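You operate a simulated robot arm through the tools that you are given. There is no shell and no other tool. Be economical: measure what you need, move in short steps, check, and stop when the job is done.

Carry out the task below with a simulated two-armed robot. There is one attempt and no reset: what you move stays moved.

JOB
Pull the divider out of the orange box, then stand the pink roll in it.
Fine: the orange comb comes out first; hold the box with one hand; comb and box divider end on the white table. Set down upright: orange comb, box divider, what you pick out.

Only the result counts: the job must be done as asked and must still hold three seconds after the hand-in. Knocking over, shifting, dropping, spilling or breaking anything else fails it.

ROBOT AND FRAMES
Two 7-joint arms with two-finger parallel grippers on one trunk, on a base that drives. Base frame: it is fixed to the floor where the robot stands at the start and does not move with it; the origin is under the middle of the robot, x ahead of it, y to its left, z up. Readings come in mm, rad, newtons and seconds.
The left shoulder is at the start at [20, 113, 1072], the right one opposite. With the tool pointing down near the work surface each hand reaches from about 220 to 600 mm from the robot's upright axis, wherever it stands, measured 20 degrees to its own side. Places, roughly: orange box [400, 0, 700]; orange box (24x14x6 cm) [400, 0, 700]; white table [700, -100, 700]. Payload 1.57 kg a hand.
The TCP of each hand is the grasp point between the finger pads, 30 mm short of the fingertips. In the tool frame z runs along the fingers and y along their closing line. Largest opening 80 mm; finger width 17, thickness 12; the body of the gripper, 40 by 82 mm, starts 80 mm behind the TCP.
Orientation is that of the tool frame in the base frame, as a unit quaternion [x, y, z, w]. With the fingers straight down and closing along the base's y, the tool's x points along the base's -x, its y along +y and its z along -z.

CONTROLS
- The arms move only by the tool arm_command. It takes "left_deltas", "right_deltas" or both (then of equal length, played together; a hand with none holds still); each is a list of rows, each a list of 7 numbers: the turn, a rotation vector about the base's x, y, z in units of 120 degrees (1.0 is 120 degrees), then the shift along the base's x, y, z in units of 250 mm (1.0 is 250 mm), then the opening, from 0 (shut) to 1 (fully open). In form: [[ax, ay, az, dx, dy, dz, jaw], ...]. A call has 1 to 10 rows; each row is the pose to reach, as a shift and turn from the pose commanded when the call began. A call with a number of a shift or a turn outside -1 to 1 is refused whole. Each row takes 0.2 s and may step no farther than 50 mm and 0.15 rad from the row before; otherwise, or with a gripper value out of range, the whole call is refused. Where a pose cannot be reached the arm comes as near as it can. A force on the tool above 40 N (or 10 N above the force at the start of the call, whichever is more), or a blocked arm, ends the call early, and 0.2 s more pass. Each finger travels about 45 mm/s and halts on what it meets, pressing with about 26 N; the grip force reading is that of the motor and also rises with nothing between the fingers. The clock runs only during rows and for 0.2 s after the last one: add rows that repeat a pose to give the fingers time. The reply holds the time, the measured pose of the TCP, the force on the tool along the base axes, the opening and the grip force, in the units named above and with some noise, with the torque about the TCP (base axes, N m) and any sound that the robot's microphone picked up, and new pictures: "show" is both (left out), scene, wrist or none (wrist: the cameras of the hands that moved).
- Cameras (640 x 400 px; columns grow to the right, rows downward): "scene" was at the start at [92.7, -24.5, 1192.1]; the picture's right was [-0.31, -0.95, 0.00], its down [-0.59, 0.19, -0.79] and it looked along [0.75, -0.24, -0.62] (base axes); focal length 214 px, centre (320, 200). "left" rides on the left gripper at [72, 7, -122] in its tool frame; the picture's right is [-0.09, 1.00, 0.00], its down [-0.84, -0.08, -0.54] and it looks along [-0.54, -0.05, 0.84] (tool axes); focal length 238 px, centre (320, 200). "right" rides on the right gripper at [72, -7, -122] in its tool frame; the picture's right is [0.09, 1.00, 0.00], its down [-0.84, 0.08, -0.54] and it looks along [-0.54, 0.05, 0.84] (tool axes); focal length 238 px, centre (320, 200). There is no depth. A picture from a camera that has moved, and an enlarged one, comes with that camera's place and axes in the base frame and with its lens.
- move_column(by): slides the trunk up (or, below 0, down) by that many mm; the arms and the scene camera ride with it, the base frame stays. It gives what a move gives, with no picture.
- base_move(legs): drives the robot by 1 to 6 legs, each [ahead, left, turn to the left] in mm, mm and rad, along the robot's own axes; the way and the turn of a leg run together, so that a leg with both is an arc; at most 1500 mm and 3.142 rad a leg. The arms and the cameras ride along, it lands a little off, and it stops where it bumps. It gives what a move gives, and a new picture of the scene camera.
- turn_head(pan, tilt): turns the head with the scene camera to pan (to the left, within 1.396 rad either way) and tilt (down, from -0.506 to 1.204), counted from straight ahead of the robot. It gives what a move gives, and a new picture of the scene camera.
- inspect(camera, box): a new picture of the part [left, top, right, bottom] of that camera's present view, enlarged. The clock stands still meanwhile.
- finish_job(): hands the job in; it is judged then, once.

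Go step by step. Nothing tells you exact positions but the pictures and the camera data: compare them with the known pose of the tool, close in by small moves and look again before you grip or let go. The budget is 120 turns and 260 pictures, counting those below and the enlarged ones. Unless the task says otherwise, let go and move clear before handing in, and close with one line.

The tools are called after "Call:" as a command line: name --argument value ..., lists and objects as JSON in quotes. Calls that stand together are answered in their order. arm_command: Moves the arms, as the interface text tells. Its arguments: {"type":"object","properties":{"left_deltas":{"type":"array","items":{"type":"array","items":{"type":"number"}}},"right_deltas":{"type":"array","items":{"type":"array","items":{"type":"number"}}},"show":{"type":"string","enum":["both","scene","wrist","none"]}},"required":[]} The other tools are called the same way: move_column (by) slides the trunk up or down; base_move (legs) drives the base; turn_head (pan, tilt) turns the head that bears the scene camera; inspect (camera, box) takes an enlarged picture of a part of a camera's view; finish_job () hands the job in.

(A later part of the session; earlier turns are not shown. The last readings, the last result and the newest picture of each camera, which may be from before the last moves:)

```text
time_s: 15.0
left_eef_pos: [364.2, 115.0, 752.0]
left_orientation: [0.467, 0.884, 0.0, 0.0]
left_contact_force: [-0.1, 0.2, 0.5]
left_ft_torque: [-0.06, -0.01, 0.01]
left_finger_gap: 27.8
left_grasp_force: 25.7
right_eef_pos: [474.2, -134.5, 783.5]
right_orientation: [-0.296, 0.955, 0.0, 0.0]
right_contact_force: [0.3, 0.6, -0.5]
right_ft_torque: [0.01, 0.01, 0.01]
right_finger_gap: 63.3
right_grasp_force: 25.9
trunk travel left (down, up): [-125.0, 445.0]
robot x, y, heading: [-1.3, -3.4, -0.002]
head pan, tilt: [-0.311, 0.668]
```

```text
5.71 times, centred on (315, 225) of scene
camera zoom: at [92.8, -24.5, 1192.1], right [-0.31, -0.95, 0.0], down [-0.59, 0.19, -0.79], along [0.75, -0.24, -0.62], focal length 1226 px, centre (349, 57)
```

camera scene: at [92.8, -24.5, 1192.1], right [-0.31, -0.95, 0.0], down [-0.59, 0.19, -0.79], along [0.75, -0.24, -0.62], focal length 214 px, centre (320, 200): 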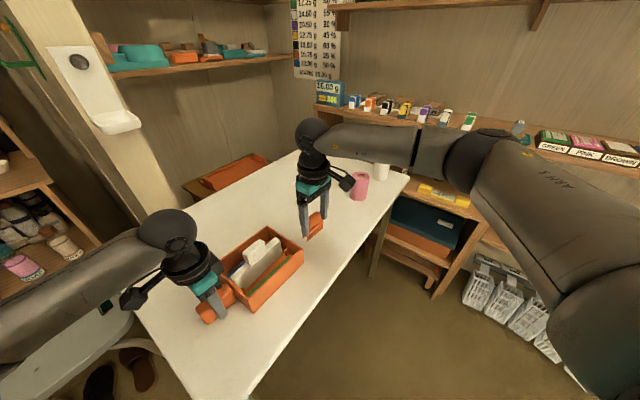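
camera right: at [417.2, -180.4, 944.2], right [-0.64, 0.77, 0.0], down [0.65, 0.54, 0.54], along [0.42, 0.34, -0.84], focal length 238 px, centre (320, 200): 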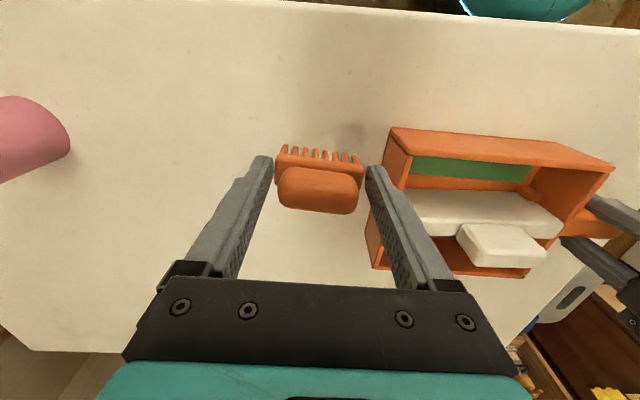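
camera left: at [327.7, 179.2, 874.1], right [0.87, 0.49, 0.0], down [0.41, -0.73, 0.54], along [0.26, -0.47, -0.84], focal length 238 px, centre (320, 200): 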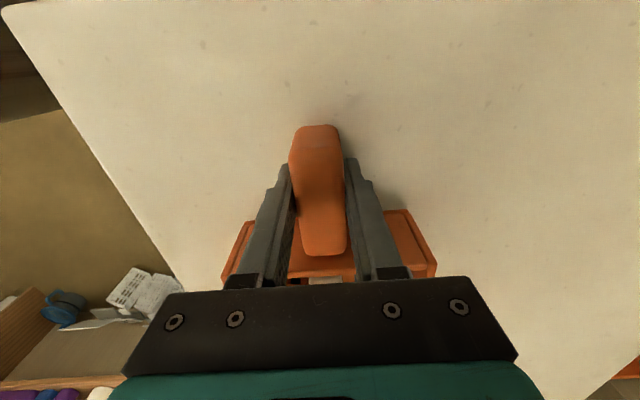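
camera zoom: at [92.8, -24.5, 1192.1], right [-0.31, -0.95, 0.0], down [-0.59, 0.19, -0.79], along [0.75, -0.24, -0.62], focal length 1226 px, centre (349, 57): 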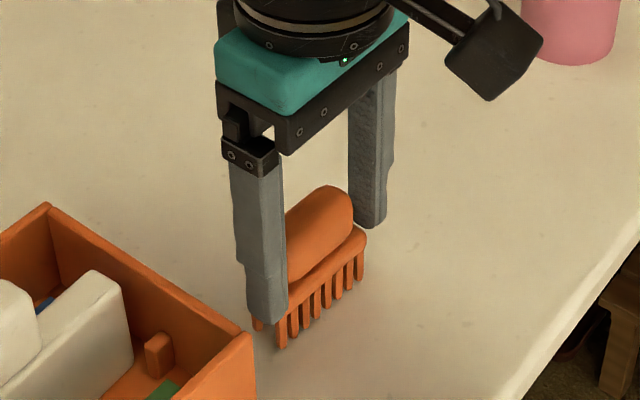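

Call:
arm_command --right_deltas '[[0, 0, 0, 0, 0, -0.008, 0.4], [0, 0, 0, 0, 0, -0.016, 0.4]]' --show "none"

Call:
inspect --camera "scene" --box '[280, 190, 350, 260]'

```text
time_s: 15.6
left_eef_pos: [360.6, 115.6, 753.4]
left_orientation: [0.467, 0.884, 0.0, 0.0]
left_contact_force: [-0.1, -0.3, 0.3]
left_ft_torque: [0.12, 0.06, -0.04]
left_finger_gap: 27.8
left_grasp_force: 25.6
right_eef_pos: [473.4, -133.3, 781.0]
right_orientation: [-0.295, 0.955, 0.0, 0.001]
right_contact_force: [-3.8, -2.3, 16.8]
right_ft_torque: [-0.15, 0.12, -0.06]
right_finger_gap: 63.2
right_grasp_force: 26.0
trunk travel left (down, up): [-125.0, 445.0]
robot x, y, heading: [0.2, 4.8, 0.004]
head pan, tilt: [-0.311, 0.668]
```

```text
5.71 times, centred on (315, 225) of scene
camera zoom: at [91.4, -24.4, 1192.4], right [-0.31, -0.95, 0.0], down [-0.59, 0.19, -0.79], along [0.75, -0.24, -0.62], focal length 1226 px, centre (349, 57)
```

zoom: 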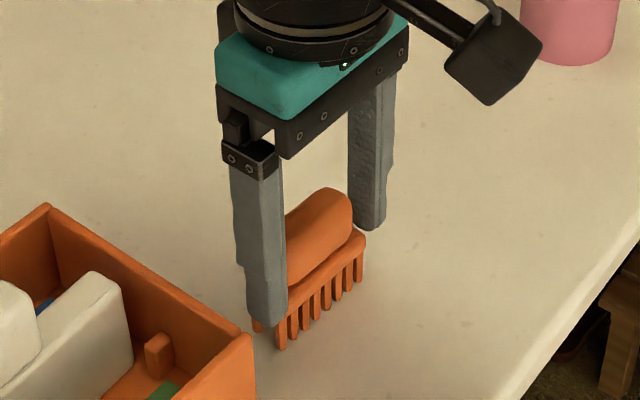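

The comb touches the table. I'll ease off 1.5 mm, open and rise.

Call:
arm_command --right_deltas '[[0, 0, 0, 0, 0, 0.006, 0.4], [0, 0, 0, 0, 0, 0.006, 0.85], [0, 0, 0, 0, 0, 0.006, 0.93], [0, 0, 0, 0, 0, 0.006, 0.93]]' --show "wrist"

Call:
inspect --camera "scene" --box '[280, 190, 350, 260]'

```text
time_s: 16.6
left_eef_pos: [363.5, 116.1, 752.6]
left_orientation: [0.468, 0.884, 0.001, 0.0]
left_contact_force: [-0.3, -0.3, -0.1]
left_ft_torque: [-0.03, 0.02, 0.05]
left_finger_gap: 27.3
left_grasp_force: 25.8
right_eef_pos: [473.4, -133.5, 779.8]
right_orientation: [-0.295, 0.956, 0.0, 0.0]
right_contact_force: [-0.3, 0.7, 0.5]
right_ft_torque: [-0.02, 0.03, -0.04]
right_finger_gap: 74.5
right_grasp_force: 0.0
trunk travel left (down, up): [-125.0, 445.0]
robot x, y, heading: [0.4, 2.2, -0.002]
head pan, tilt: [-0.311, 0.668]
camera right: at [417.5, -179.9, 901.6], right [-0.64, 0.77, 0.0], down [0.65, 0.54, 0.54], along [0.42, 0.35, -0.84], focal length 238 px, centre (320, 200)
```

right: 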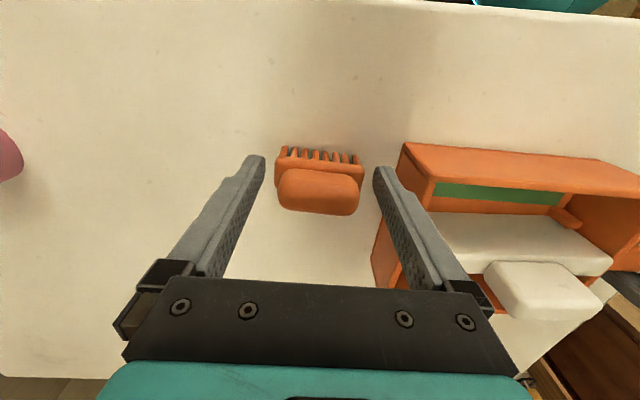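

```text
5.71 times, centred on (315, 225) of scene
camera zoom: at [92.8, -24.5, 1192.1], right [-0.31, -0.95, 0.0], down [-0.59, 0.19, -0.79], along [0.75, -0.24, -0.62], focal length 1226 px, centre (349, 57)
```

zoom: 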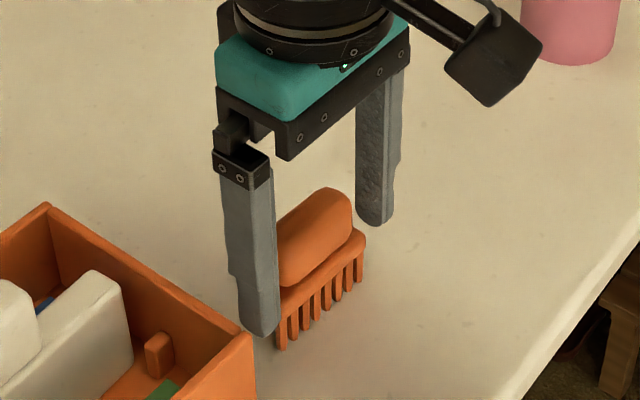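

The comb stands on the table. I'll rise and move above the divider's knob.

Call:
arm_command --right_deltas '[[0, 0, 0, 0, 0, 0.1, 0.93], [0, 0, 0, 0, 0, 0.25, 0.93], [0, 0, 0, 0, 0, 0.4, 0.93], [0, 0, 0, -0.04, 0.15, 0.4, 0.93], [0, 0, 0, -0.09, 0.3, 0.4, 0.93], [0, 0, 0, -0.13, 0.45, 0.4, 0.93], [0, 0, 0, -0.18, 0.6, 0.4, 0.93]]'

Call:
inspect --camera "right" --box '[220, 80, 420, 230]'

Call:
inspect --camera "scene" --box '[210, 190, 330, 310]'

```text
time_s: 18.2
left_eef_pos: [363.4, 115.9, 752.6]
left_orientation: [0.467, 0.884, 0.0, -0.001]
left_contact_force: [-0.4, 0.1, 1.0]
left_ft_torque: [-0.34, -0.04, 0.02]
left_finger_gap: 27.8
left_grasp_force: 25.8
right_eef_pos: [428.6, 16.4, 880.5]
right_orientation: [-0.295, 0.955, 0.001, 0.0]
right_contact_force: [-1.5, -0.8, 0.8]
right_ft_torque: [0.0, -0.01, -0.02]
right_finger_gap: 74.4
right_grasp_force: 0.0
trunk travel left (down, up): [-125.0, 445.0]
robot x, y, heading: [2.0, 0.2, -0.002]
head pan, tilt: [-0.311, 0.668]
camera scene: at [92.7, -24.3, 1192.1], right [-0.31, -0.95, 0.0], down [-0.59, 0.19, -0.79], along [0.75, -0.24, -0.62], focal length 214 px, centre (320, 200)
camera right: at [373.0, -28.9, 1001.9], right [-0.64, 0.77, 0.0], down [0.65, 0.54, 0.54], along [0.42, 0.34, -0.84], focal length 238 px, centre (320, 200)
```

scene: 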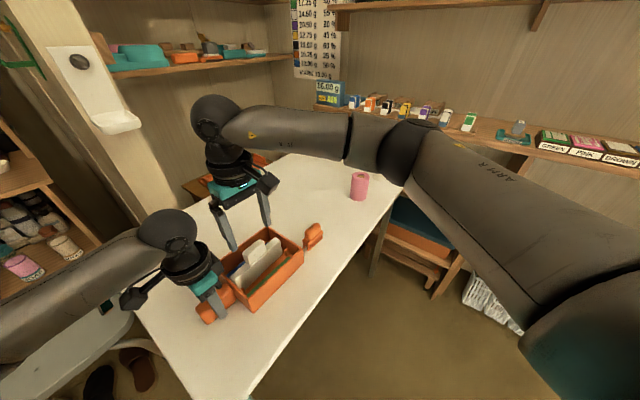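
right: 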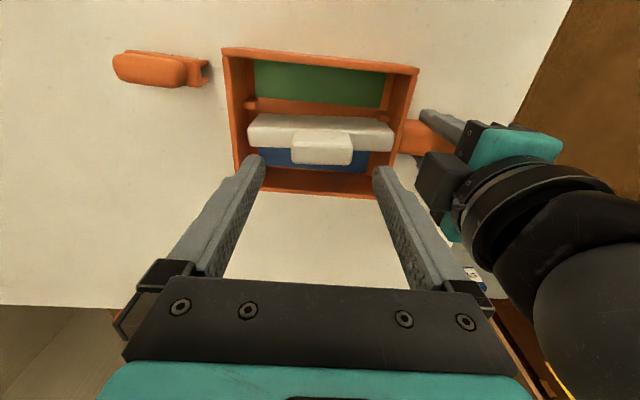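

```text
2.67 times, centred on (320, 155) of right
camera zoom: at [373.0, -28.9, 1001.9], right [-0.64, 0.77, 0.0], down [0.65, 0.54, 0.54], along [0.42, 0.34, -0.84], focal length 636 px, centre (320, 320)
```

zoom: 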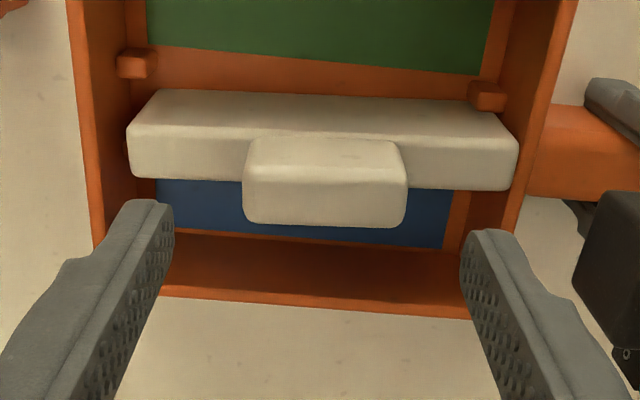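

```text
3.33 times, centred on (270, 250) of scene
camera zoom: at [92.7, -24.3, 1192.1], right [-0.31, -0.95, 0.0], down [-0.59, 0.19, -0.79], along [0.75, -0.24, -0.62], focal length 715 px, centre (487, 33)
```

zoom: 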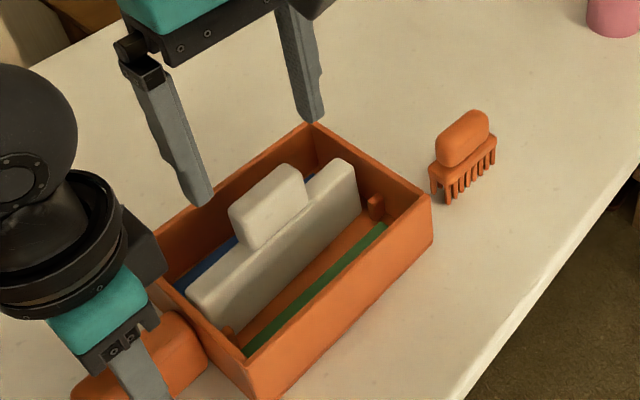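

The comb stands firmly. The divider knob is about (432,21), top near 815, so I'll descend around it.

Call:
arm_command --right_deltas '[[0, 0, 0, 0.008, 0.01, -0.08, 0.9], [0, 0, 0, 0.014, 0.02, -0.16, 0.9], [0, 0, 0, 0.014, 0.02, -0.22, 0.9]]' --show "none"

Call:
inspect --camera "right" --box '[220, 80, 420, 230]'

Call:
inspect --camera "scene" --box '[200, 200, 300, 300]'

```text
time_s: 19.0
left_eef_pos: [363.8, 115.9, 751.8]
left_orientation: [0.468, 0.884, 0.0, -0.001]
left_contact_force: [0.0, 0.8, 0.3]
left_ft_torque: [-0.08, -0.03, 0.01]
left_finger_gap: 27.6
left_grasp_force: 26.0
right_eef_pos: [432.5, 20.5, 825.0]
right_orientation: [-0.295, 0.956, -0.001, 0.0]
right_contact_force: [-0.2, -0.8, -0.3]
right_ft_torque: [0.02, 0.0, 0.0]
right_finger_gap: 71.9
right_grasp_force: 0.0
trunk travel left (down, up): [-125.0, 445.0]
robot x, y, heading: [-2.7, -1.2, 0.001]
head pan, tilt: [-0.311, 0.668]
```

```text
2.67 times, centred on (320, 155) of right
camera zoom: at [376.7, -25.3, 946.1], right [-0.64, 0.77, 0.0], down [0.65, 0.54, 0.54], along [0.42, 0.35, -0.84], focal length 636 px, centre (320, 320)
```

zoom: 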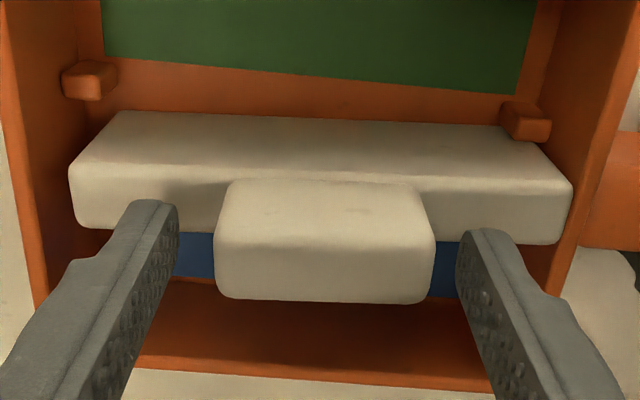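

```text
4.00 times, centred on (250, 250) of scene
camera zoom: at [92.8, -24.5, 1192.1], right [-0.31, -0.95, 0.0], down [-0.59, 0.19, -0.79], along [0.75, -0.24, -0.62], focal length 858 px, centre (600, 0)
```

zoom: 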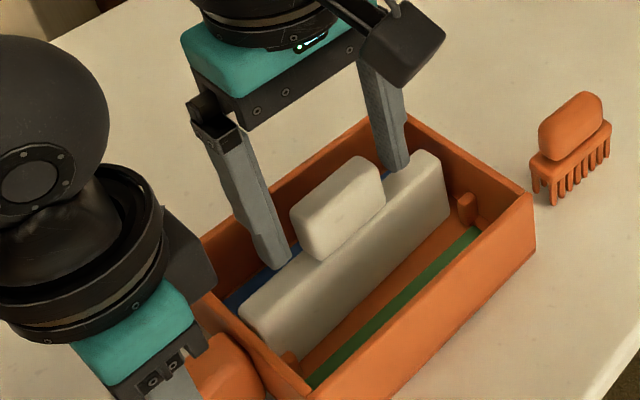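

Call:
arm_command --right_deltas '[[0, 0, 0, 0, 0, -0.02, 0.9], [0, 0, 0, 0, 0, -0.04, 0.9], [0, 0, 0, 0, 0, -0.04, 0.7], [0, 0, 0, 0, 0, -0.04, 0.5], [0, 0, 0, 0, 0, -0.04, 0.4], [0, 0, 0, 0, 0, -0.04, 0.4], [0, 0, 0, 0, 0, -0.04, 0.4]]' --show "none"

Call:
inspect --camera "right" --box '[220, 80, 420, 230]'

Call:
inspect --camera "scene" --box '[200, 200, 300, 300]'

```text
time_s: 20.6
left_eef_pos: [361.9, 115.9, 751.4]
left_orientation: [0.467, 0.885, 0.0, 0.0]
left_contact_force: [3.0, -2.8, 0.0]
left_ft_torque: [0.49, 0.38, -0.13]
left_finger_gap: 27.7
left_grasp_force: 26.1
right_eef_pos: [432.0, 20.7, 814.6]
right_orientation: [-0.296, 0.955, 0.0, 0.0]
right_contact_force: [-3.1, 2.7, -1.8]
right_ft_torque: [-0.28, -0.22, 0.24]
right_finger_gap: 51.5
right_grasp_force: 25.8
trunk travel left (down, up): [-125.0, 445.0]
robot x, y, heading: [-1.1, 0.3, 0.001]
head pan, tilt: [-0.311, 0.668]
```

```text
2.67 times, centred on (320, 155) of right
camera zoom: at [376.1, -25.4, 936.1], right [-0.64, 0.77, 0.0], down [0.65, 0.54, 0.54], along [0.42, 0.35, -0.84], focal length 636 px, centre (320, 320)
```

zoom: 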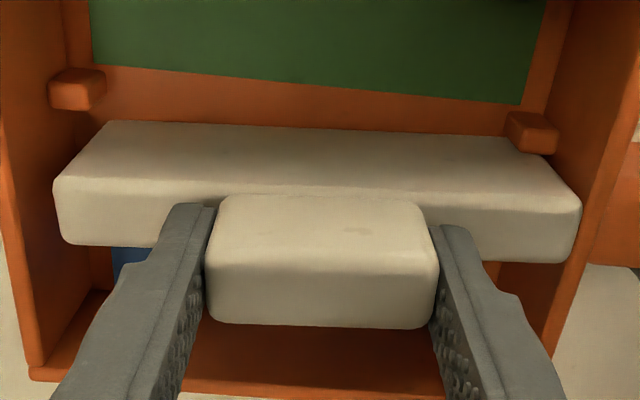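

```text
4.00 times, centred on (250, 250) of scene
camera zoom: at [92.8, -24.5, 1192.1], right [-0.31, -0.95, 0.0], down [-0.59, 0.19, -0.79], along [0.75, -0.24, -0.62], focal length 858 px, centre (600, 0)
```

zoom: 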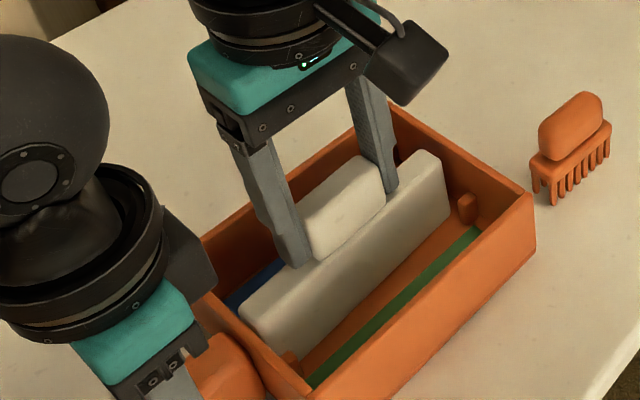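

The knob is gripped (51.5 mm). I'll pull straight up in small steps.

Call:
arm_command --right_deltas '[[0, 0, 0, 0, 0, 0.02, 0.3], [0, 0, 0, 0, 0, 0.04, 0.3], [0, 0, 0, 0, 0, 0.06, 0.3], [0, 0, 0, 0, 0, 0.08, 0.3]]' --show "none"

Call:
inspect --camera "scene" --box '[200, 200, 300, 300]'

```text
time_s: 21.6
left_eef_pos: [362.7, 116.7, 751.8]
left_orientation: [0.467, 0.884, 0.0, 0.0]
left_contact_force: [1.3, -2.1, 0.6]
left_ft_torque: [-0.12, -0.11, -0.06]
left_finger_gap: 27.5
left_grasp_force: 26.1
right_eef_pos: [431.3, 19.8, 836.3]
right_orientation: [-0.295, 0.956, 0.0, 0.001]
right_contact_force: [-0.4, 2.1, -0.6]
right_ft_torque: [0.2, 0.1, 0.02]
right_finger_gap: 51.1
right_grasp_force: 25.7
trunk travel left (down, up): [-125.0, 445.0]
robot x, y, heading: [3.4, 1.9, 0.002]
head pan, tilt: [-0.311, 0.668]
```

```text
4.00 times, centred on (250, 250) of scene
camera zoom: at [92.8, -24.5, 1192.1], right [-0.31, -0.95, 0.0], down [-0.59, 0.19, -0.79], along [0.75, -0.24, -0.62], focal length 858 px, centre (600, 0)
```

zoom: 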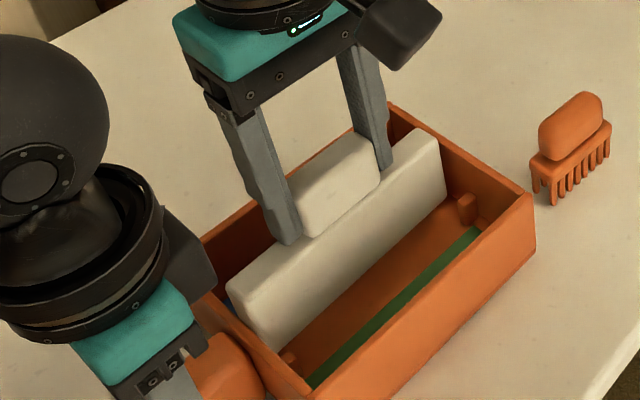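

Call:
arm_command --right_deltas '[[0, 0, 0, 0, 0, 0.06, 0.3], [0, 0, 0, 0, 0, 0.12, 0.3], [0, 0, 0, 0, 0, 0.18, 0.3], [0, 0, 0, 0, 0, 0.24, 0.3], [0, 0, 0, 0, 0, 0.3, 0.3]]'

Call:
inspect --camera "scene" --box '[190, 170, 310, 290]'

Call:
inspect --camera "right" --box '[220, 80, 420, 230]'

```text
time_s: 22.8
left_eef_pos: [363.0, 115.9, 753.1]
left_orientation: [0.467, 0.884, 0.0, -0.001]
left_contact_force: [0.5, -0.3, 1.1]
left_ft_torque: [-0.24, -0.2, -0.02]
left_finger_gap: 27.7
left_grasp_force: 25.9
right_eef_pos: [431.3, 21.3, 911.5]
right_orientation: [-0.295, 0.955, 0.0, 0.0]
right_contact_force: [-0.3, -0.3, -0.1]
right_ft_torque: [0.02, -0.01, 0.03]
right_finger_gap: 51.0
right_grasp_force: 26.2
trunk travel left (down, up): [-125.0, 445.0]
robot x, y, heading: [-0.2, -1.6, 0.003]
head pan, tilt: [-0.311, 0.668]
camera scene: at [92.6, -24.5, 1192.1], right [-0.31, -0.95, 0.0], down [-0.59, 0.19, -0.79], along [0.75, -0.24, -0.62], focal length 214 px, centre (320, 200)
camera right: at [376.0, -25.2, 1031.9], right [-0.64, 0.77, 0.0], down [0.65, 0.54, 0.54], along [0.42, 0.35, -0.84], focal length 238 px, centre (320, 200)
```

scene: 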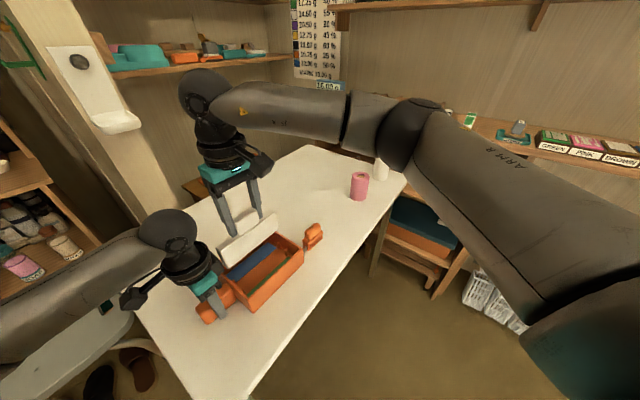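
right: 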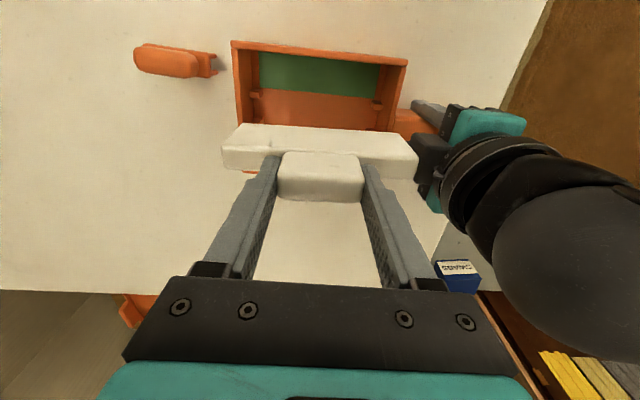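

```text
3.33 times, centred on (250, 230) of scene
camera zoom: at [92.6, -24.5, 1192.1], right [-0.31, -0.95, 0.0], down [-0.59, 0.19, -0.79], along [0.75, -0.24, -0.62], focal length 715 px, centre (553, 100)
```

zoom: 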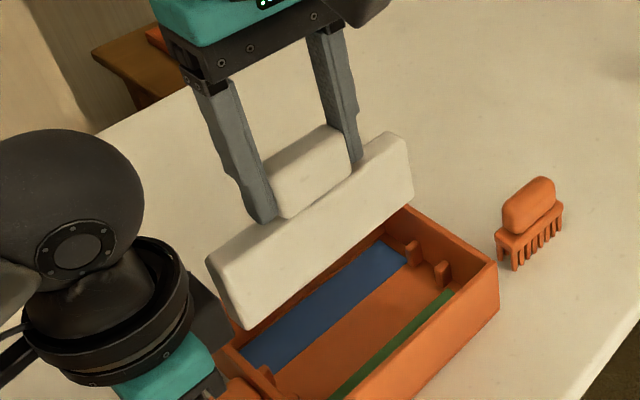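

```text
2.67 times, centred on (320, 155) of right
camera zoom: at [376.0, -25.2, 1031.9], right [-0.64, 0.77, 0.0], down [0.65, 0.54, 0.54], along [0.42, 0.35, -0.84], focal length 636 px, centre (320, 320)
```

zoom: 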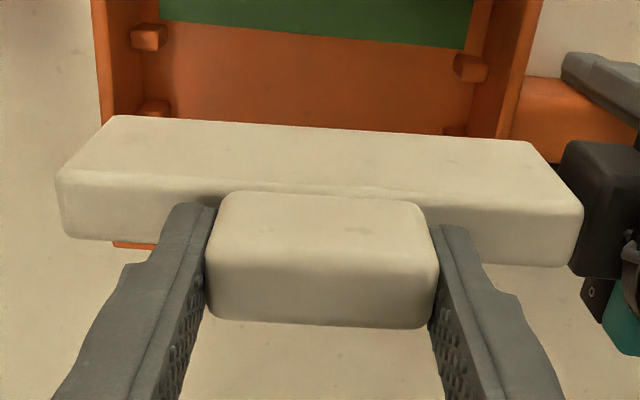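

The divider is out. On the near side of the box there is about 88 mm of free table, so I'll set it down at about (346,-37), parallel to the box.

Call:
arm_command --right_deltas '[[0, 0, 0, 0, 0, 0.04, 0.3], [0, 0, 0, -0.11, -0.08, 0.04, 0.3], [0, 0, 0, -0.22, -0.155, 0.04, 0.3], [0, 0, 0, -0.34, -0.232, 0.04, 0.3], [0, 0, 0, -0.34, -0.232, 0, 0.3]]'

Call:
inspect --camera "scene" --box '[190, 170, 340, 330]'

```text
time_s: 24.0
left_eef_pos: [362.5, 115.3, 752.6]
left_orientation: [0.467, 0.885, 0.001, 0.0]
left_contact_force: [0.5, -0.2, -0.2]
left_ft_torque: [-0.18, -0.08, -0.04]
left_finger_gap: 27.6
left_grasp_force: 26.6
right_eef_pos: [344.5, -37.9, 910.2]
right_orientation: [-0.295, 0.956, 0.0, 0.0]
right_contact_force: [0.1, -0.3, -1.3]
right_ft_torque: [0.02, -0.02, -0.03]
right_finger_gap: 50.9
right_grasp_force: 25.9
trunk travel left (down, up): [-125.0, 445.0]
robot x, y, heading: [-3.1, -0.3, 0.002]
head pan, tilt: [-0.311, 0.668]
camera scene: at [92.7, -24.5, 1192.1], right [-0.31, -0.95, 0.0], down [-0.59, 0.19, -0.79], along [0.75, -0.24, -0.62], focal length 214 px, centre (320, 200)
camera right: at [290.0, -83.4, 1032.1], right [-0.64, 0.77, 0.0], down [0.65, 0.54, 0.54], along [0.42, 0.35, -0.84], focal length 238 px, centre (320, 200)
```

scene: 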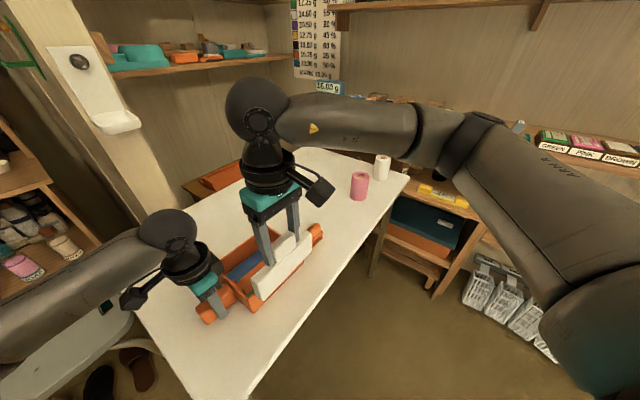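
right: 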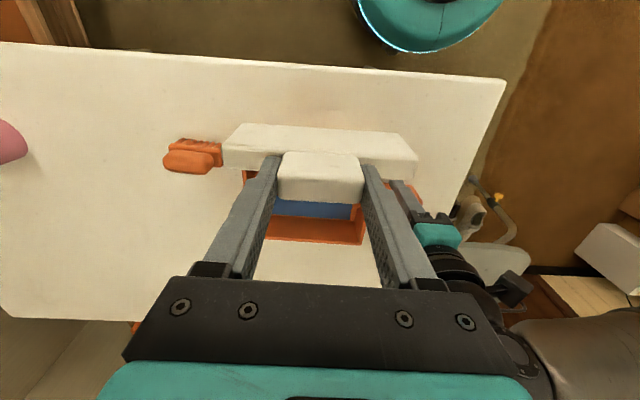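

```text
2.50 times, centred on (265, 250) of scene
camera zoom: at [92.7, -24.5, 1192.1], right [-0.31, -0.95, 0.0], down [-0.59, 0.19, -0.79], along [0.75, -0.24, -0.62], focal length 536 px, centre (458, 75)
```

zoom: 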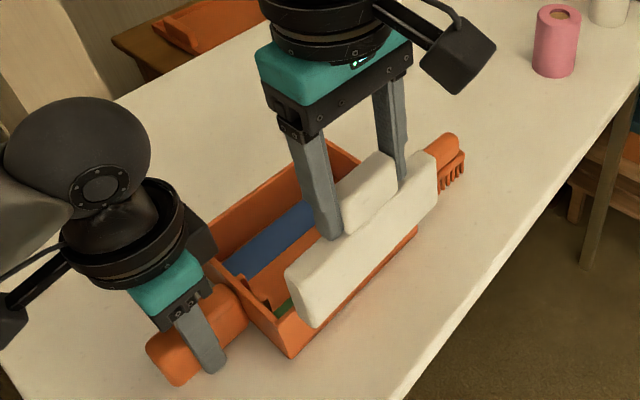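

Call:
arm_command --right_deltas '[[0, 0, 0, 0.006, 0.004, -0.08, 0.3], [0, 0, 0, 0.006, 0.004, -0.16, 0.3], [0, 0, 0, 0.006, 0.004, -0.24, 0.3], [0, 0, 0, 0.006, 0.004, -0.3, 0.3]]'

Call:
inspect --camera "scene" --box '[200, 210, 330, 340]'

```text
time_s: 25.0
left_eef_pos: [363.8, 114.9, 753.1]
left_orientation: [0.468, 0.884, -0.001, 0.0]
left_contact_force: [0.7, 0.4, 0.2]
left_ft_torque: [0.02, -0.01, -0.01]
left_finger_gap: 27.6
left_grasp_force: 25.8
right_eef_pos: [346.7, -36.0, 835.9]
right_orientation: [-0.295, 0.956, -0.001, 0.0]
right_contact_force: [0.3, 0.1, -1.3]
right_ft_torque: [-0.03, 0.02, -0.03]
right_finger_gap: 50.8
right_grasp_force: 26.0
trunk travel left (down, up): [-125.0, 445.0]
robot x, y, heading: [-2.0, -4.1, 0.001]
head pan, tilt: [-0.311, 0.668]
camera scene: at [92.7, -24.5, 1192.1], right [-0.31, -0.95, 0.0], down [-0.59, 0.19, -0.79], along [0.75, -0.24, -0.62], focal length 214 px, centre (320, 200)
camera right: at [291.7, -82.1, 956.2], right [-0.64, 0.77, 0.0], down [0.65, 0.54, 0.54], along [0.42, 0.35, -0.84], focal length 238 px, centre (320, 200)
```

scene: 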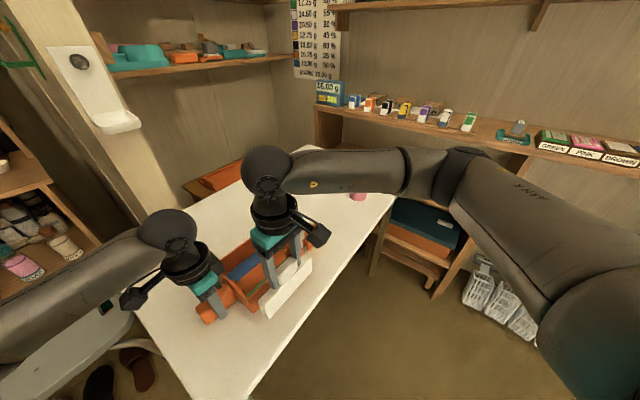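
right: 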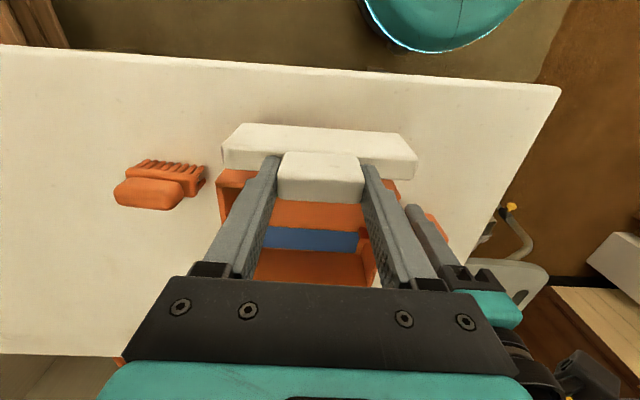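

```text
3.08 times, centred on (265, 275) of scene
camera zoom: at [92.7, -24.5, 1192.1], right [-0.31, -0.95, 0.0], down [-0.59, 0.19, -0.79], along [0.75, -0.24, -0.62], focal length 660 px, centre (489, -31)
```

zoom: 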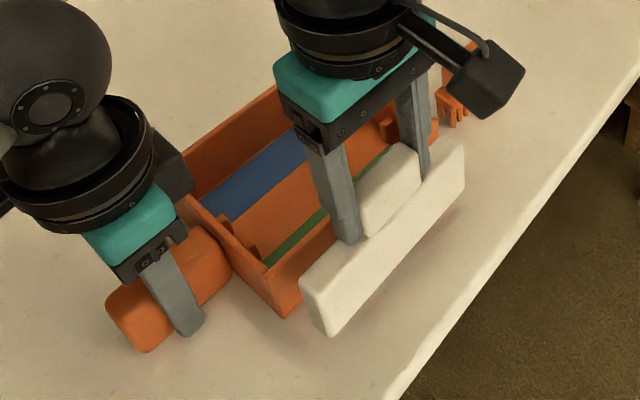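

Call:
arm_command --right_deltas '[[0, 0, 0, 0, 0, -0.012, 0.3], [0, 0, 0, 0, 0, -0.024, 0.3], [0, 0, 0, 0, 0, -0.036, 0.3]]' --show "none"

Call:
inspect --camera "scene" --box '[230, 230, 330, 330]'

```text
time_s: 25.8
left_eef_pos: [362.9, 116.4, 752.2]
left_orientation: [0.467, 0.884, 0.0, 0.001]
left_contact_force: [0.7, 0.0, 0.4]
left_ft_torque: [0.03, 0.03, -0.01]
left_finger_gap: 27.9
left_grasp_force: 25.9
right_eef_pos: [348.4, -35.6, 826.8]
right_orientation: [-0.295, 0.955, -0.001, 0.001]
right_contact_force: [0.1, 0.1, -0.4]
right_ft_torque: [0.01, 0.01, -0.02]
right_finger_gap: 51.1
right_grasp_force: 25.9
trunk travel left (down, up): [-125.0, 445.0]
robot x, y, heading: [-1.8, -1.1, 0.002]
head pan, tilt: [-0.311, 0.668]
```

```text
4.00 times, centred on (280, 280) of scene
camera zoom: at [92.7, -24.5, 1192.1], right [-0.31, -0.95, 0.0], down [-0.59, 0.19, -0.79], along [0.75, -0.24, -0.62], focal length 858 px, centre (480, -120)
```

zoom: 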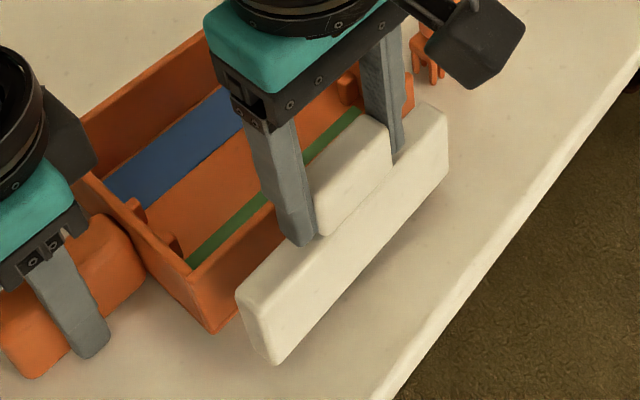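

Call:
arm_command --right_deltas '[[0, 0, 0, 0, 0, -0.012, 0.3], [0, 0, 0, 0, 0, -0.024, 0.3], [0, 0, 0, 0, 0, -0.036, 0.3], [0, 0, 0, 0, 0, -0.048, 0.3]]' --show "none"

Call:
inspect --camera "scene" --box '[230, 230, 330, 330]'

```text
time_s: 26.8
left_eef_pos: [364.0, 115.9, 752.0]
left_orientation: [0.467, 0.884, 0.001, 0.0]
left_contact_force: [-0.5, 0.3, -0.3]
left_ft_torque: [0.06, 0.05, 0.0]
left_finger_gap: 27.8
left_grasp_force: 26.1
right_eef_pos: [347.6, -35.3, 814.0]
right_orientation: [-0.296, 0.955, -0.001, 0.0]
right_contact_force: [-0.3, -0.8, -0.6]
right_ft_torque: [0.02, 0.0, 0.06]
right_finger_gap: 51.0
right_grasp_force: 25.8
trunk travel left (down, up): [-125.0, 445.0]
robot x, y, heading: [-3.3, -1.3, 0.001]
head pan, tilt: [-0.311, 0.668]
```

```text
4.00 times, centred on (280, 280) of scene
camera zoom: at [92.8, -24.5, 1192.1], right [-0.31, -0.95, 0.0], down [-0.59, 0.19, -0.79], along [0.75, -0.24, -0.62], focal length 858 px, centre (480, -120)
```

zoom: 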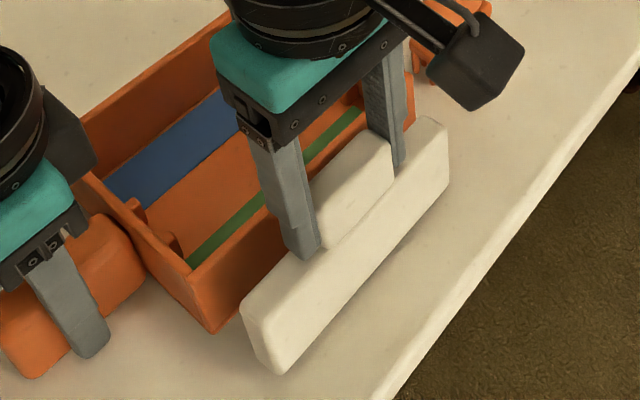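

Call:
arm_command --right_deltas '[[0, 0, 0, 0, 0, -0.008, 0.3], [0, 0, 0, 0, 0, -0.016, 0.3]]' --show "none"

```text
time_s: 27.4
left_eef_pos: [363.0, 116.6, 752.7]
left_orientation: [0.467, 0.884, 0.0, 0.0]
left_contact_force: [-0.2, 0.1, 0.6]
left_ft_torque: [0.06, 0.04, 0.03]
left_finger_gap: 27.9
left_grasp_force: 26.4
right_eef_pos: [347.6, -36.8, 810.3]
right_orientation: [-0.295, 0.956, 0.0, 0.001]
right_contact_force: [0.3, 0.5, -0.4]
right_ft_torque: [0.0, -0.01, -0.01]
right_finger_gap: 51.0
right_grasp_force: 26.0
trunk travel left (down, up): [-125.0, 445.0]
robot x, y, heading: [2.4, -0.8, -0.003]
head pan, tilt: [-0.311, 0.668]
```

Call:
arm_command --right_deltas '[[0, 0, 0, 0, 0, -0.006, 0.3], [0, 0, 0, 0, 0, -0.012, 0.3]]' --show "none"

Call:
inspect --camera "scene" --box '[230, 230, 330, 330]'

```text
time_s: 28.0
left_eef_pos: [361.7, 115.6, 752.1]
left_orientation: [0.468, 0.884, -0.001, 0.0]
left_contact_force: [0.0, -0.5, 0.4]
left_ft_torque: [0.15, 0.08, 0.05]
left_finger_gap: 27.9
left_grasp_force: 25.8
right_eef_pos: [347.9, -35.7, 808.1]
right_orientation: [-0.295, 0.956, 0.0, 0.0]
right_contact_force: [-2.4, -0.5, 10.9]
right_ft_torque: [-0.34, -0.13, -0.03]
right_finger_gap: 50.8
right_grasp_force: 26.6
trunk travel left (down, up): [-125.0, 445.0]
robot x, y, heading: [2.4, -0.1, -0.003]
head pan, tilt: [-0.311, 0.668]
```

```text
4.00 times, centred on (280, 280) of scene
camera zoom: at [92.1, -24.4, 1192.3], right [-0.31, -0.95, 0.0], down [-0.59, 0.19, -0.79], along [0.75, -0.24, -0.62], focal length 858 px, centre (480, -120)
```

zoom: 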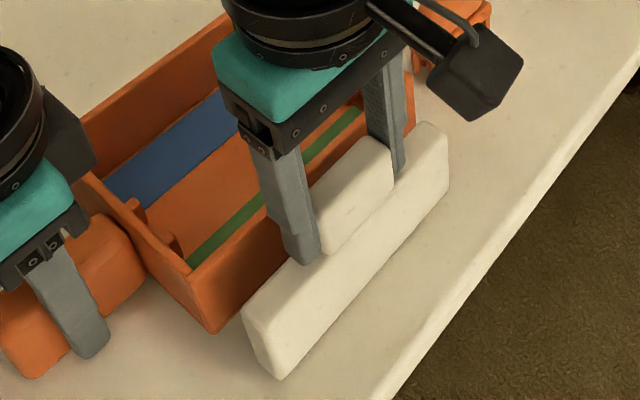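

The divider touches down. I'll ease off and open.

Call:
arm_command --right_deltas '[[0, 0, 0, 0, 0, 0.005, 0.4], [0, 0, 0, 0, 0, 0.005, 0.7], [0, 0, 0, 0, 0, 0.005, 0.85], [0, 0, 0, 0, 0, 0.005, 0.9], [0, 0, 0, 0, 0, 0.005, 0.9]]' --show "wrist"

Call:
inspect --camera "scene" --box '[230, 230, 330, 330]'

```text
time_s: 29.2
left_eef_pos: [362.8, 115.7, 753.2]
left_orientation: [0.467, 0.884, 0.0, -0.001]
left_contact_force: [0.7, 0.7, 0.6]
left_ft_torque: [0.06, 0.04, -0.01]
left_finger_gap: 27.6
left_grasp_force: 26.0
right_eef_pos: [346.9, -36.0, 807.3]
right_orientation: [-0.294, 0.956, 0.0, 0.0]
right_contact_force: [-0.1, 0.7, -0.1]
right_ft_torque: [-0.02, 0.03, 0.04]
right_finger_gap: 72.0
right_grasp_force: 0.1
trunk travel left (down, up): [-125.0, 445.0]
robot x, y, heading: [-1.7, 3.9, 0.003]
head pan, tilt: [-0.311, 0.668]
camera right: at [292.4, -82.2, 929.7], right [-0.64, 0.77, 0.0], down [0.65, 0.54, 0.54], along [0.42, 0.35, -0.84], focal length 238 px, centre (320, 200)
```

right: 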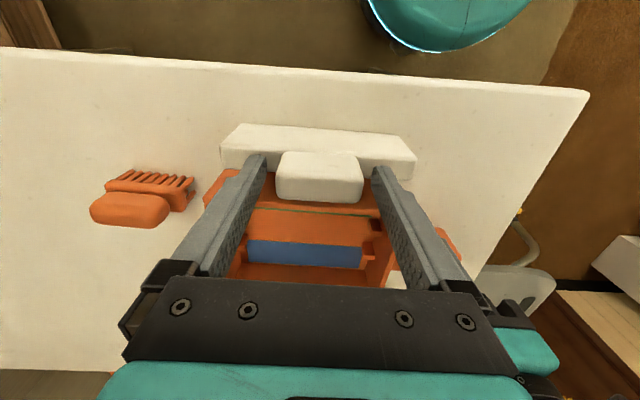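

```text
4.00 times, centred on (280, 280) of scene
camera zoom: at [92.8, -24.5, 1192.1], right [-0.31, -0.95, 0.0], down [-0.59, 0.19, -0.79], along [0.75, -0.24, -0.62], focal length 858 px, centre (480, -120)
```

zoom: 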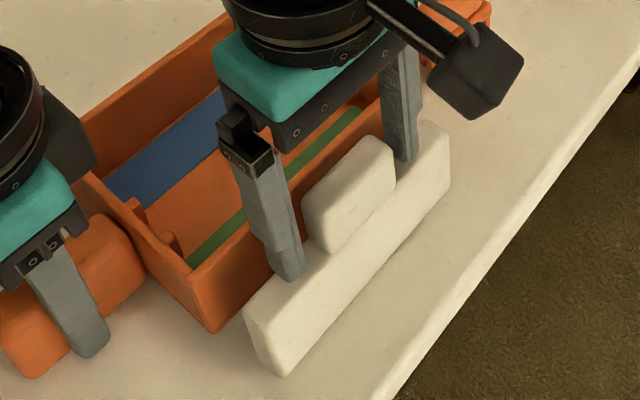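

The divider stands alone. I'll rise with the right hand, then let go with the left and raise it too.

Call:
arm_command --right_deltas '[[0, 0, 0, 0, 0, 0.06, 0.9], [0, 0, 0, 0, 0, 0.15, 0.9], [0, 0, 0, 0, 0, 0.25, 0.9], [0, 0, 0, 0, 0, 0.35, 1], [0, 0, 0, 0, 0, 0.5, 1], [0, 0, 0, 0, 0, 0.65, 1], [0, 0, 0, 0, 0, 0.8, 1], [0, 0, 0, 0, 0, 0.8, 1]]' --left_deltas '[[0, 0, 0, 0, 0, 0, 0.4], [0, 0, 0, 0, 0, 0, 0.7], [0, 0, 0, 0, 0, 0, 0.9], [0, 0, 0, 0, 0, 0.1, 1], [0, 0, 0, 0, 0, 0.25, 1], [0, 0, 0, 0, 0, 0.45, 1], [0, 0, 0, 0, 0, 0.65, 1], [0, 0, 0, 0, 0, 0.85, 1]]'

Call:
inspect --camera "scene" --box '[190, 200, 340, 330]'

```text
time_s: 31.0
left_eef_pos: [363.6, 115.9, 965.8]
left_orientation: [0.467, 0.884, 0.0, -0.001]
left_contact_force: [0.3, -0.2, -0.4]
left_ft_torque: [0.0, -0.01, -0.03]
left_finger_gap: 80.0
left_grasp_force: 0.1
right_eef_pos: [347.0, -36.6, 1009.9]
right_orientation: [-0.295, 0.956, 0.0, 0.0]
right_contact_force: [-0.6, 0.2, -0.3]
right_ft_torque: [0.0, 0.02, -0.03]
right_finger_gap: 79.9
right_grasp_force: 0.0
trunk travel left (down, up): [-125.0, 445.0]
robot x, y, heading: [0.6, 3.5, -0.003]
head pan, tilt: [-0.311, 0.668]
camera scene: at [92.5, -24.6, 1192.1], right [-0.31, -0.95, 0.0], down [-0.59, 0.19, -0.79], along [0.75, -0.24, -0.62], focal length 214 px, centre (320, 200)
camera right: at [291.4, -82.1, 1130.1], right [-0.64, 0.77, 0.0], down [0.65, 0.54, 0.54], along [0.42, 0.35, -0.84], focal length 238 px, centre (320, 200)
camera left: at [328.4, 179.8, 1087.7], right [0.87, 0.49, 0.0], down [0.41, -0.73, 0.54], along [0.26, -0.47, -0.84], focal length 238 px, centre (320, 200)
```

scene: 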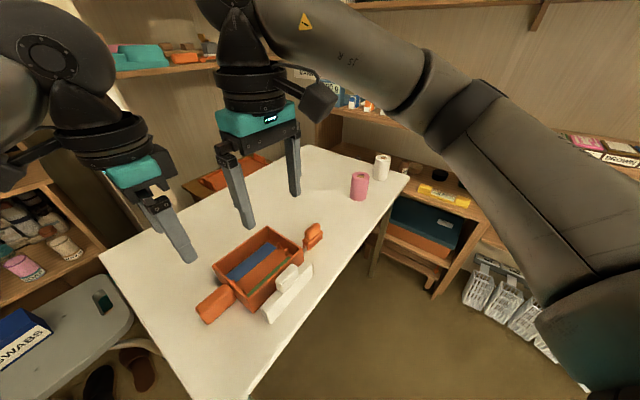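
right: 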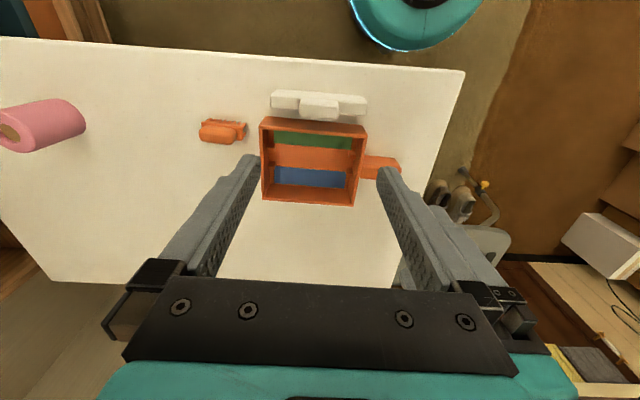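
left: 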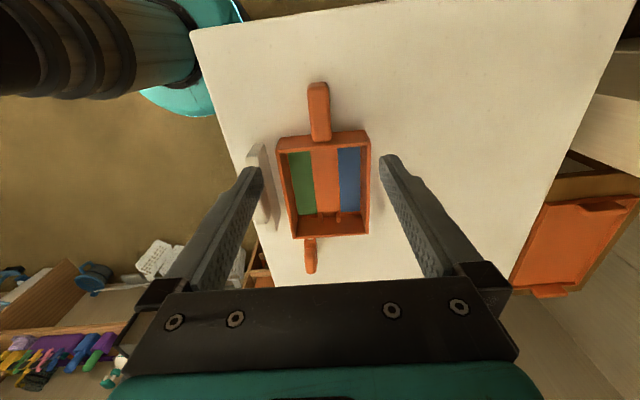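

```text
3.08 times, centred on (265, 265) of scene
camera zoom: at [92.5, -24.6, 1192.1], right [-0.31, -0.95, 0.0], down [-0.59, 0.19, -0.79], along [0.75, -0.24, -0.62], focal length 660 px, centre (489, 0)
```

zoom: 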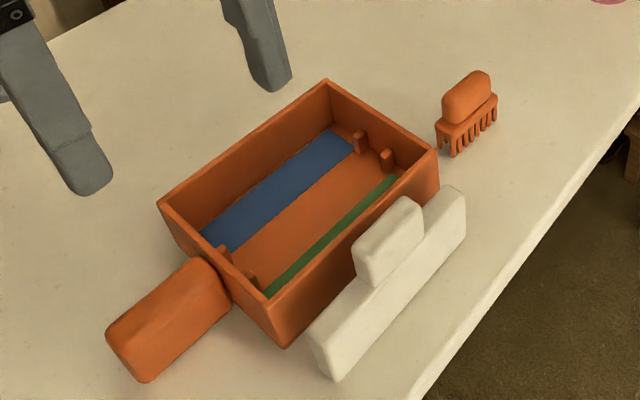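

Comb and divider stand upright and the box is free. The roll at about (621,-337) is too far, so I'll drive along the table edge toward it.

Call:
base_move --legs '[[160, -255, 0]]'

```text
time_s: 33.1
left_eef_pos: [524.9, -139.4, 965.6]
left_orientation: [0.468, 0.884, 0.0, 0.0]
left_contact_force: [-0.4, -0.5, -0.2]
left_ft_torque: [0.03, 0.0, 0.0]
left_finger_gap: 80.0
left_grasp_force: 0.0
right_eef_pos: [508.2, -293.2, 1009.0]
right_orientation: [-0.295, 0.955, 0.0, 0.0]
right_contact_force: [0.0, -0.1, 0.2]
right_ft_torque: [-0.01, 0.0, 0.02]
right_finger_gap: 79.9
right_grasp_force: 0.1
trunk travel left (down, up): [-125.0, 445.0]
robot x, y, heading: [161.6, -255.8, -0.004]
head pan, tilt: [-0.311, 0.668]
camera scene: at [253.9, -280.4, 1192.1], right [-0.31, -0.95, 0.0], down [-0.59, 0.19, -0.79], along [0.75, -0.24, -0.62], focal length 214 px, centre (320, 200)
```

scene: 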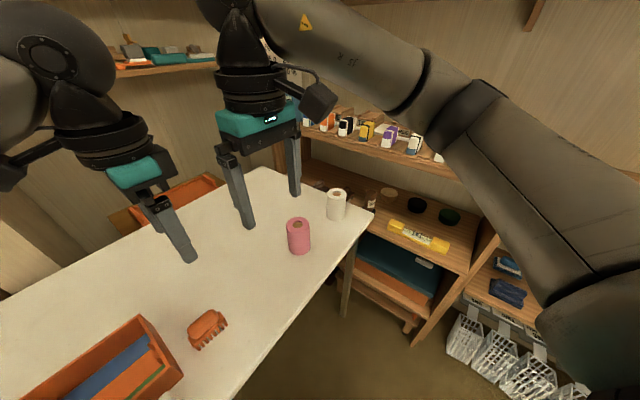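

Call:
inspect --camera "scene" --box '[260, 180, 360, 270]'

Call:
inspect --camera "right" --box '[0, 0, 640, 400]'

```text
4.44 times, centred on (310, 225) of scene
camera zoom: at [253.9, -280.4, 1192.1], right [-0.31, -0.95, 0.0], down [-0.59, 0.19, -0.79], along [0.75, -0.24, -0.62], focal length 953 px, centre (364, 89)
```

zoom: 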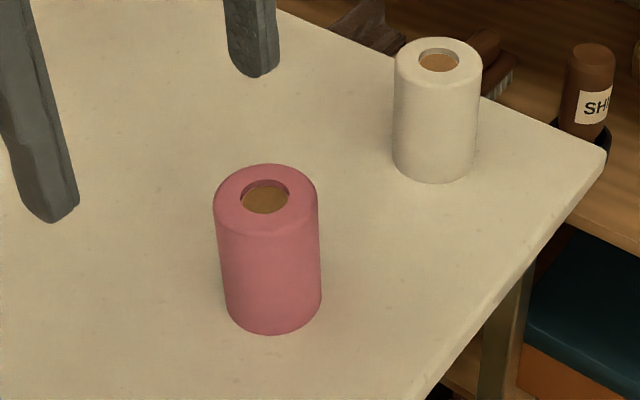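

```text
1.00 times, centred on (320, 200) of right (not enlarged: the box is as wide or as high as the picture)
camera zoom: at [452.7, -338.0, 1129.5], right [-0.64, 0.77, 0.0], down [0.65, 0.54, 0.54], along [0.42, 0.35, -0.84], focal length 238 px, centre (320, 200)
```

zoom: 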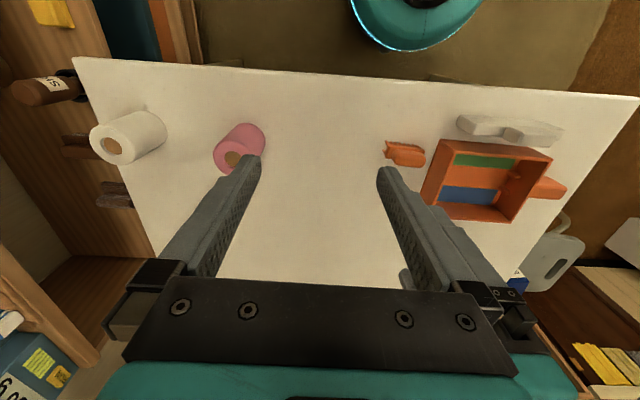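

The pink roll is about (632,-345), top near 816, Ø≈59 mm. I'll bring the right hand above it.

Call:
arm_command --right_deltas '[[0, 0, 0, 0.1, -0.042, -0.1, 1], [0, 0, 0, 0.2, -0.083, -0.2, 1], [0, 0, 0, 0.3, -0.125, -0.3, 1], [0, 0, 0, 0.4, -0.166, -0.4, 1], [0, 0, 0, 0.498, -0.208, -0.5, 1]]'

Call:
inspect --camera "scene" --box '[240, 150, 360, 270]'

```text
time_s: 34.3
left_eef_pos: [524.7, -138.6, 965.2]
left_orientation: [0.468, 0.884, 0.0, 0.0]
left_contact_force: [-0.3, 0.5, -0.7]
left_ft_torque: [0.0, -0.03, 0.02]
left_finger_gap: 79.8
left_grasp_force: 0.1
right_eef_pos: [632.9, -344.3, 883.0]
right_orientation: [-0.294, 0.956, 0.0, 0.0]
right_contact_force: [-0.1, 0.5, -0.7]
right_ft_torque: [-0.01, -0.01, -0.01]
right_finger_gap: 79.8
right_grasp_force: 0.0
trunk travel left (down, up): [-125.0, 445.0]
robot x, y, heading: [166.2, -255.6, 0.001]
head pan, tilt: [-0.311, 0.668]
camera scene: at [253.8, -280.1, 1192.1], right [-0.31, -0.95, 0.0], down [-0.59, 0.19, -0.79], along [0.75, -0.24, -0.62], focal length 214 px, centre (320, 200)
camera right: at [577.8, -390.3, 1004.5], right [-0.64, 0.77, 0.0], down [0.65, 0.54, 0.54], along [0.42, 0.35, -0.84], focal length 238 px, centre (320, 200)
```

scene: 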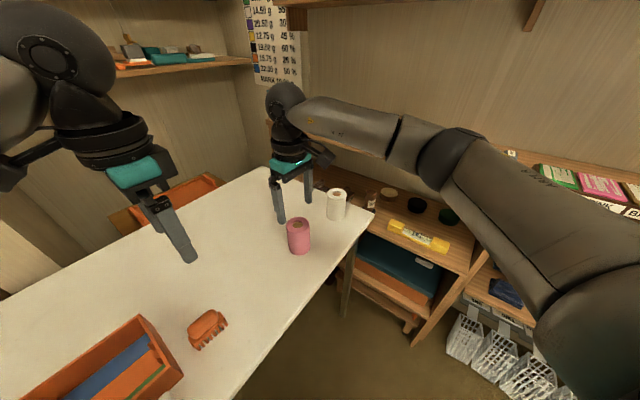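
right: 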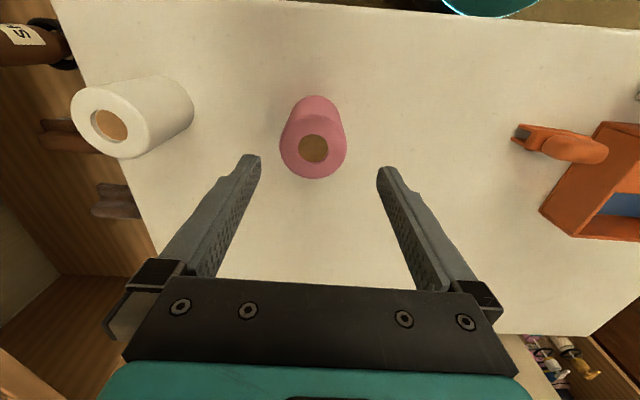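

```text
3.33 times, centred on (300, 210) of scene
camera zoom: at [253.8, -280.1, 1192.1], right [-0.31, -0.95, 0.0], down [-0.59, 0.19, -0.79], along [0.75, -0.24, -0.62], focal length 715 px, centre (387, 167)
```

zoom: 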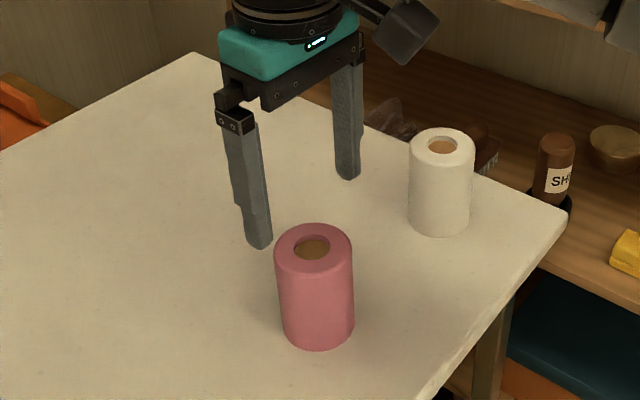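

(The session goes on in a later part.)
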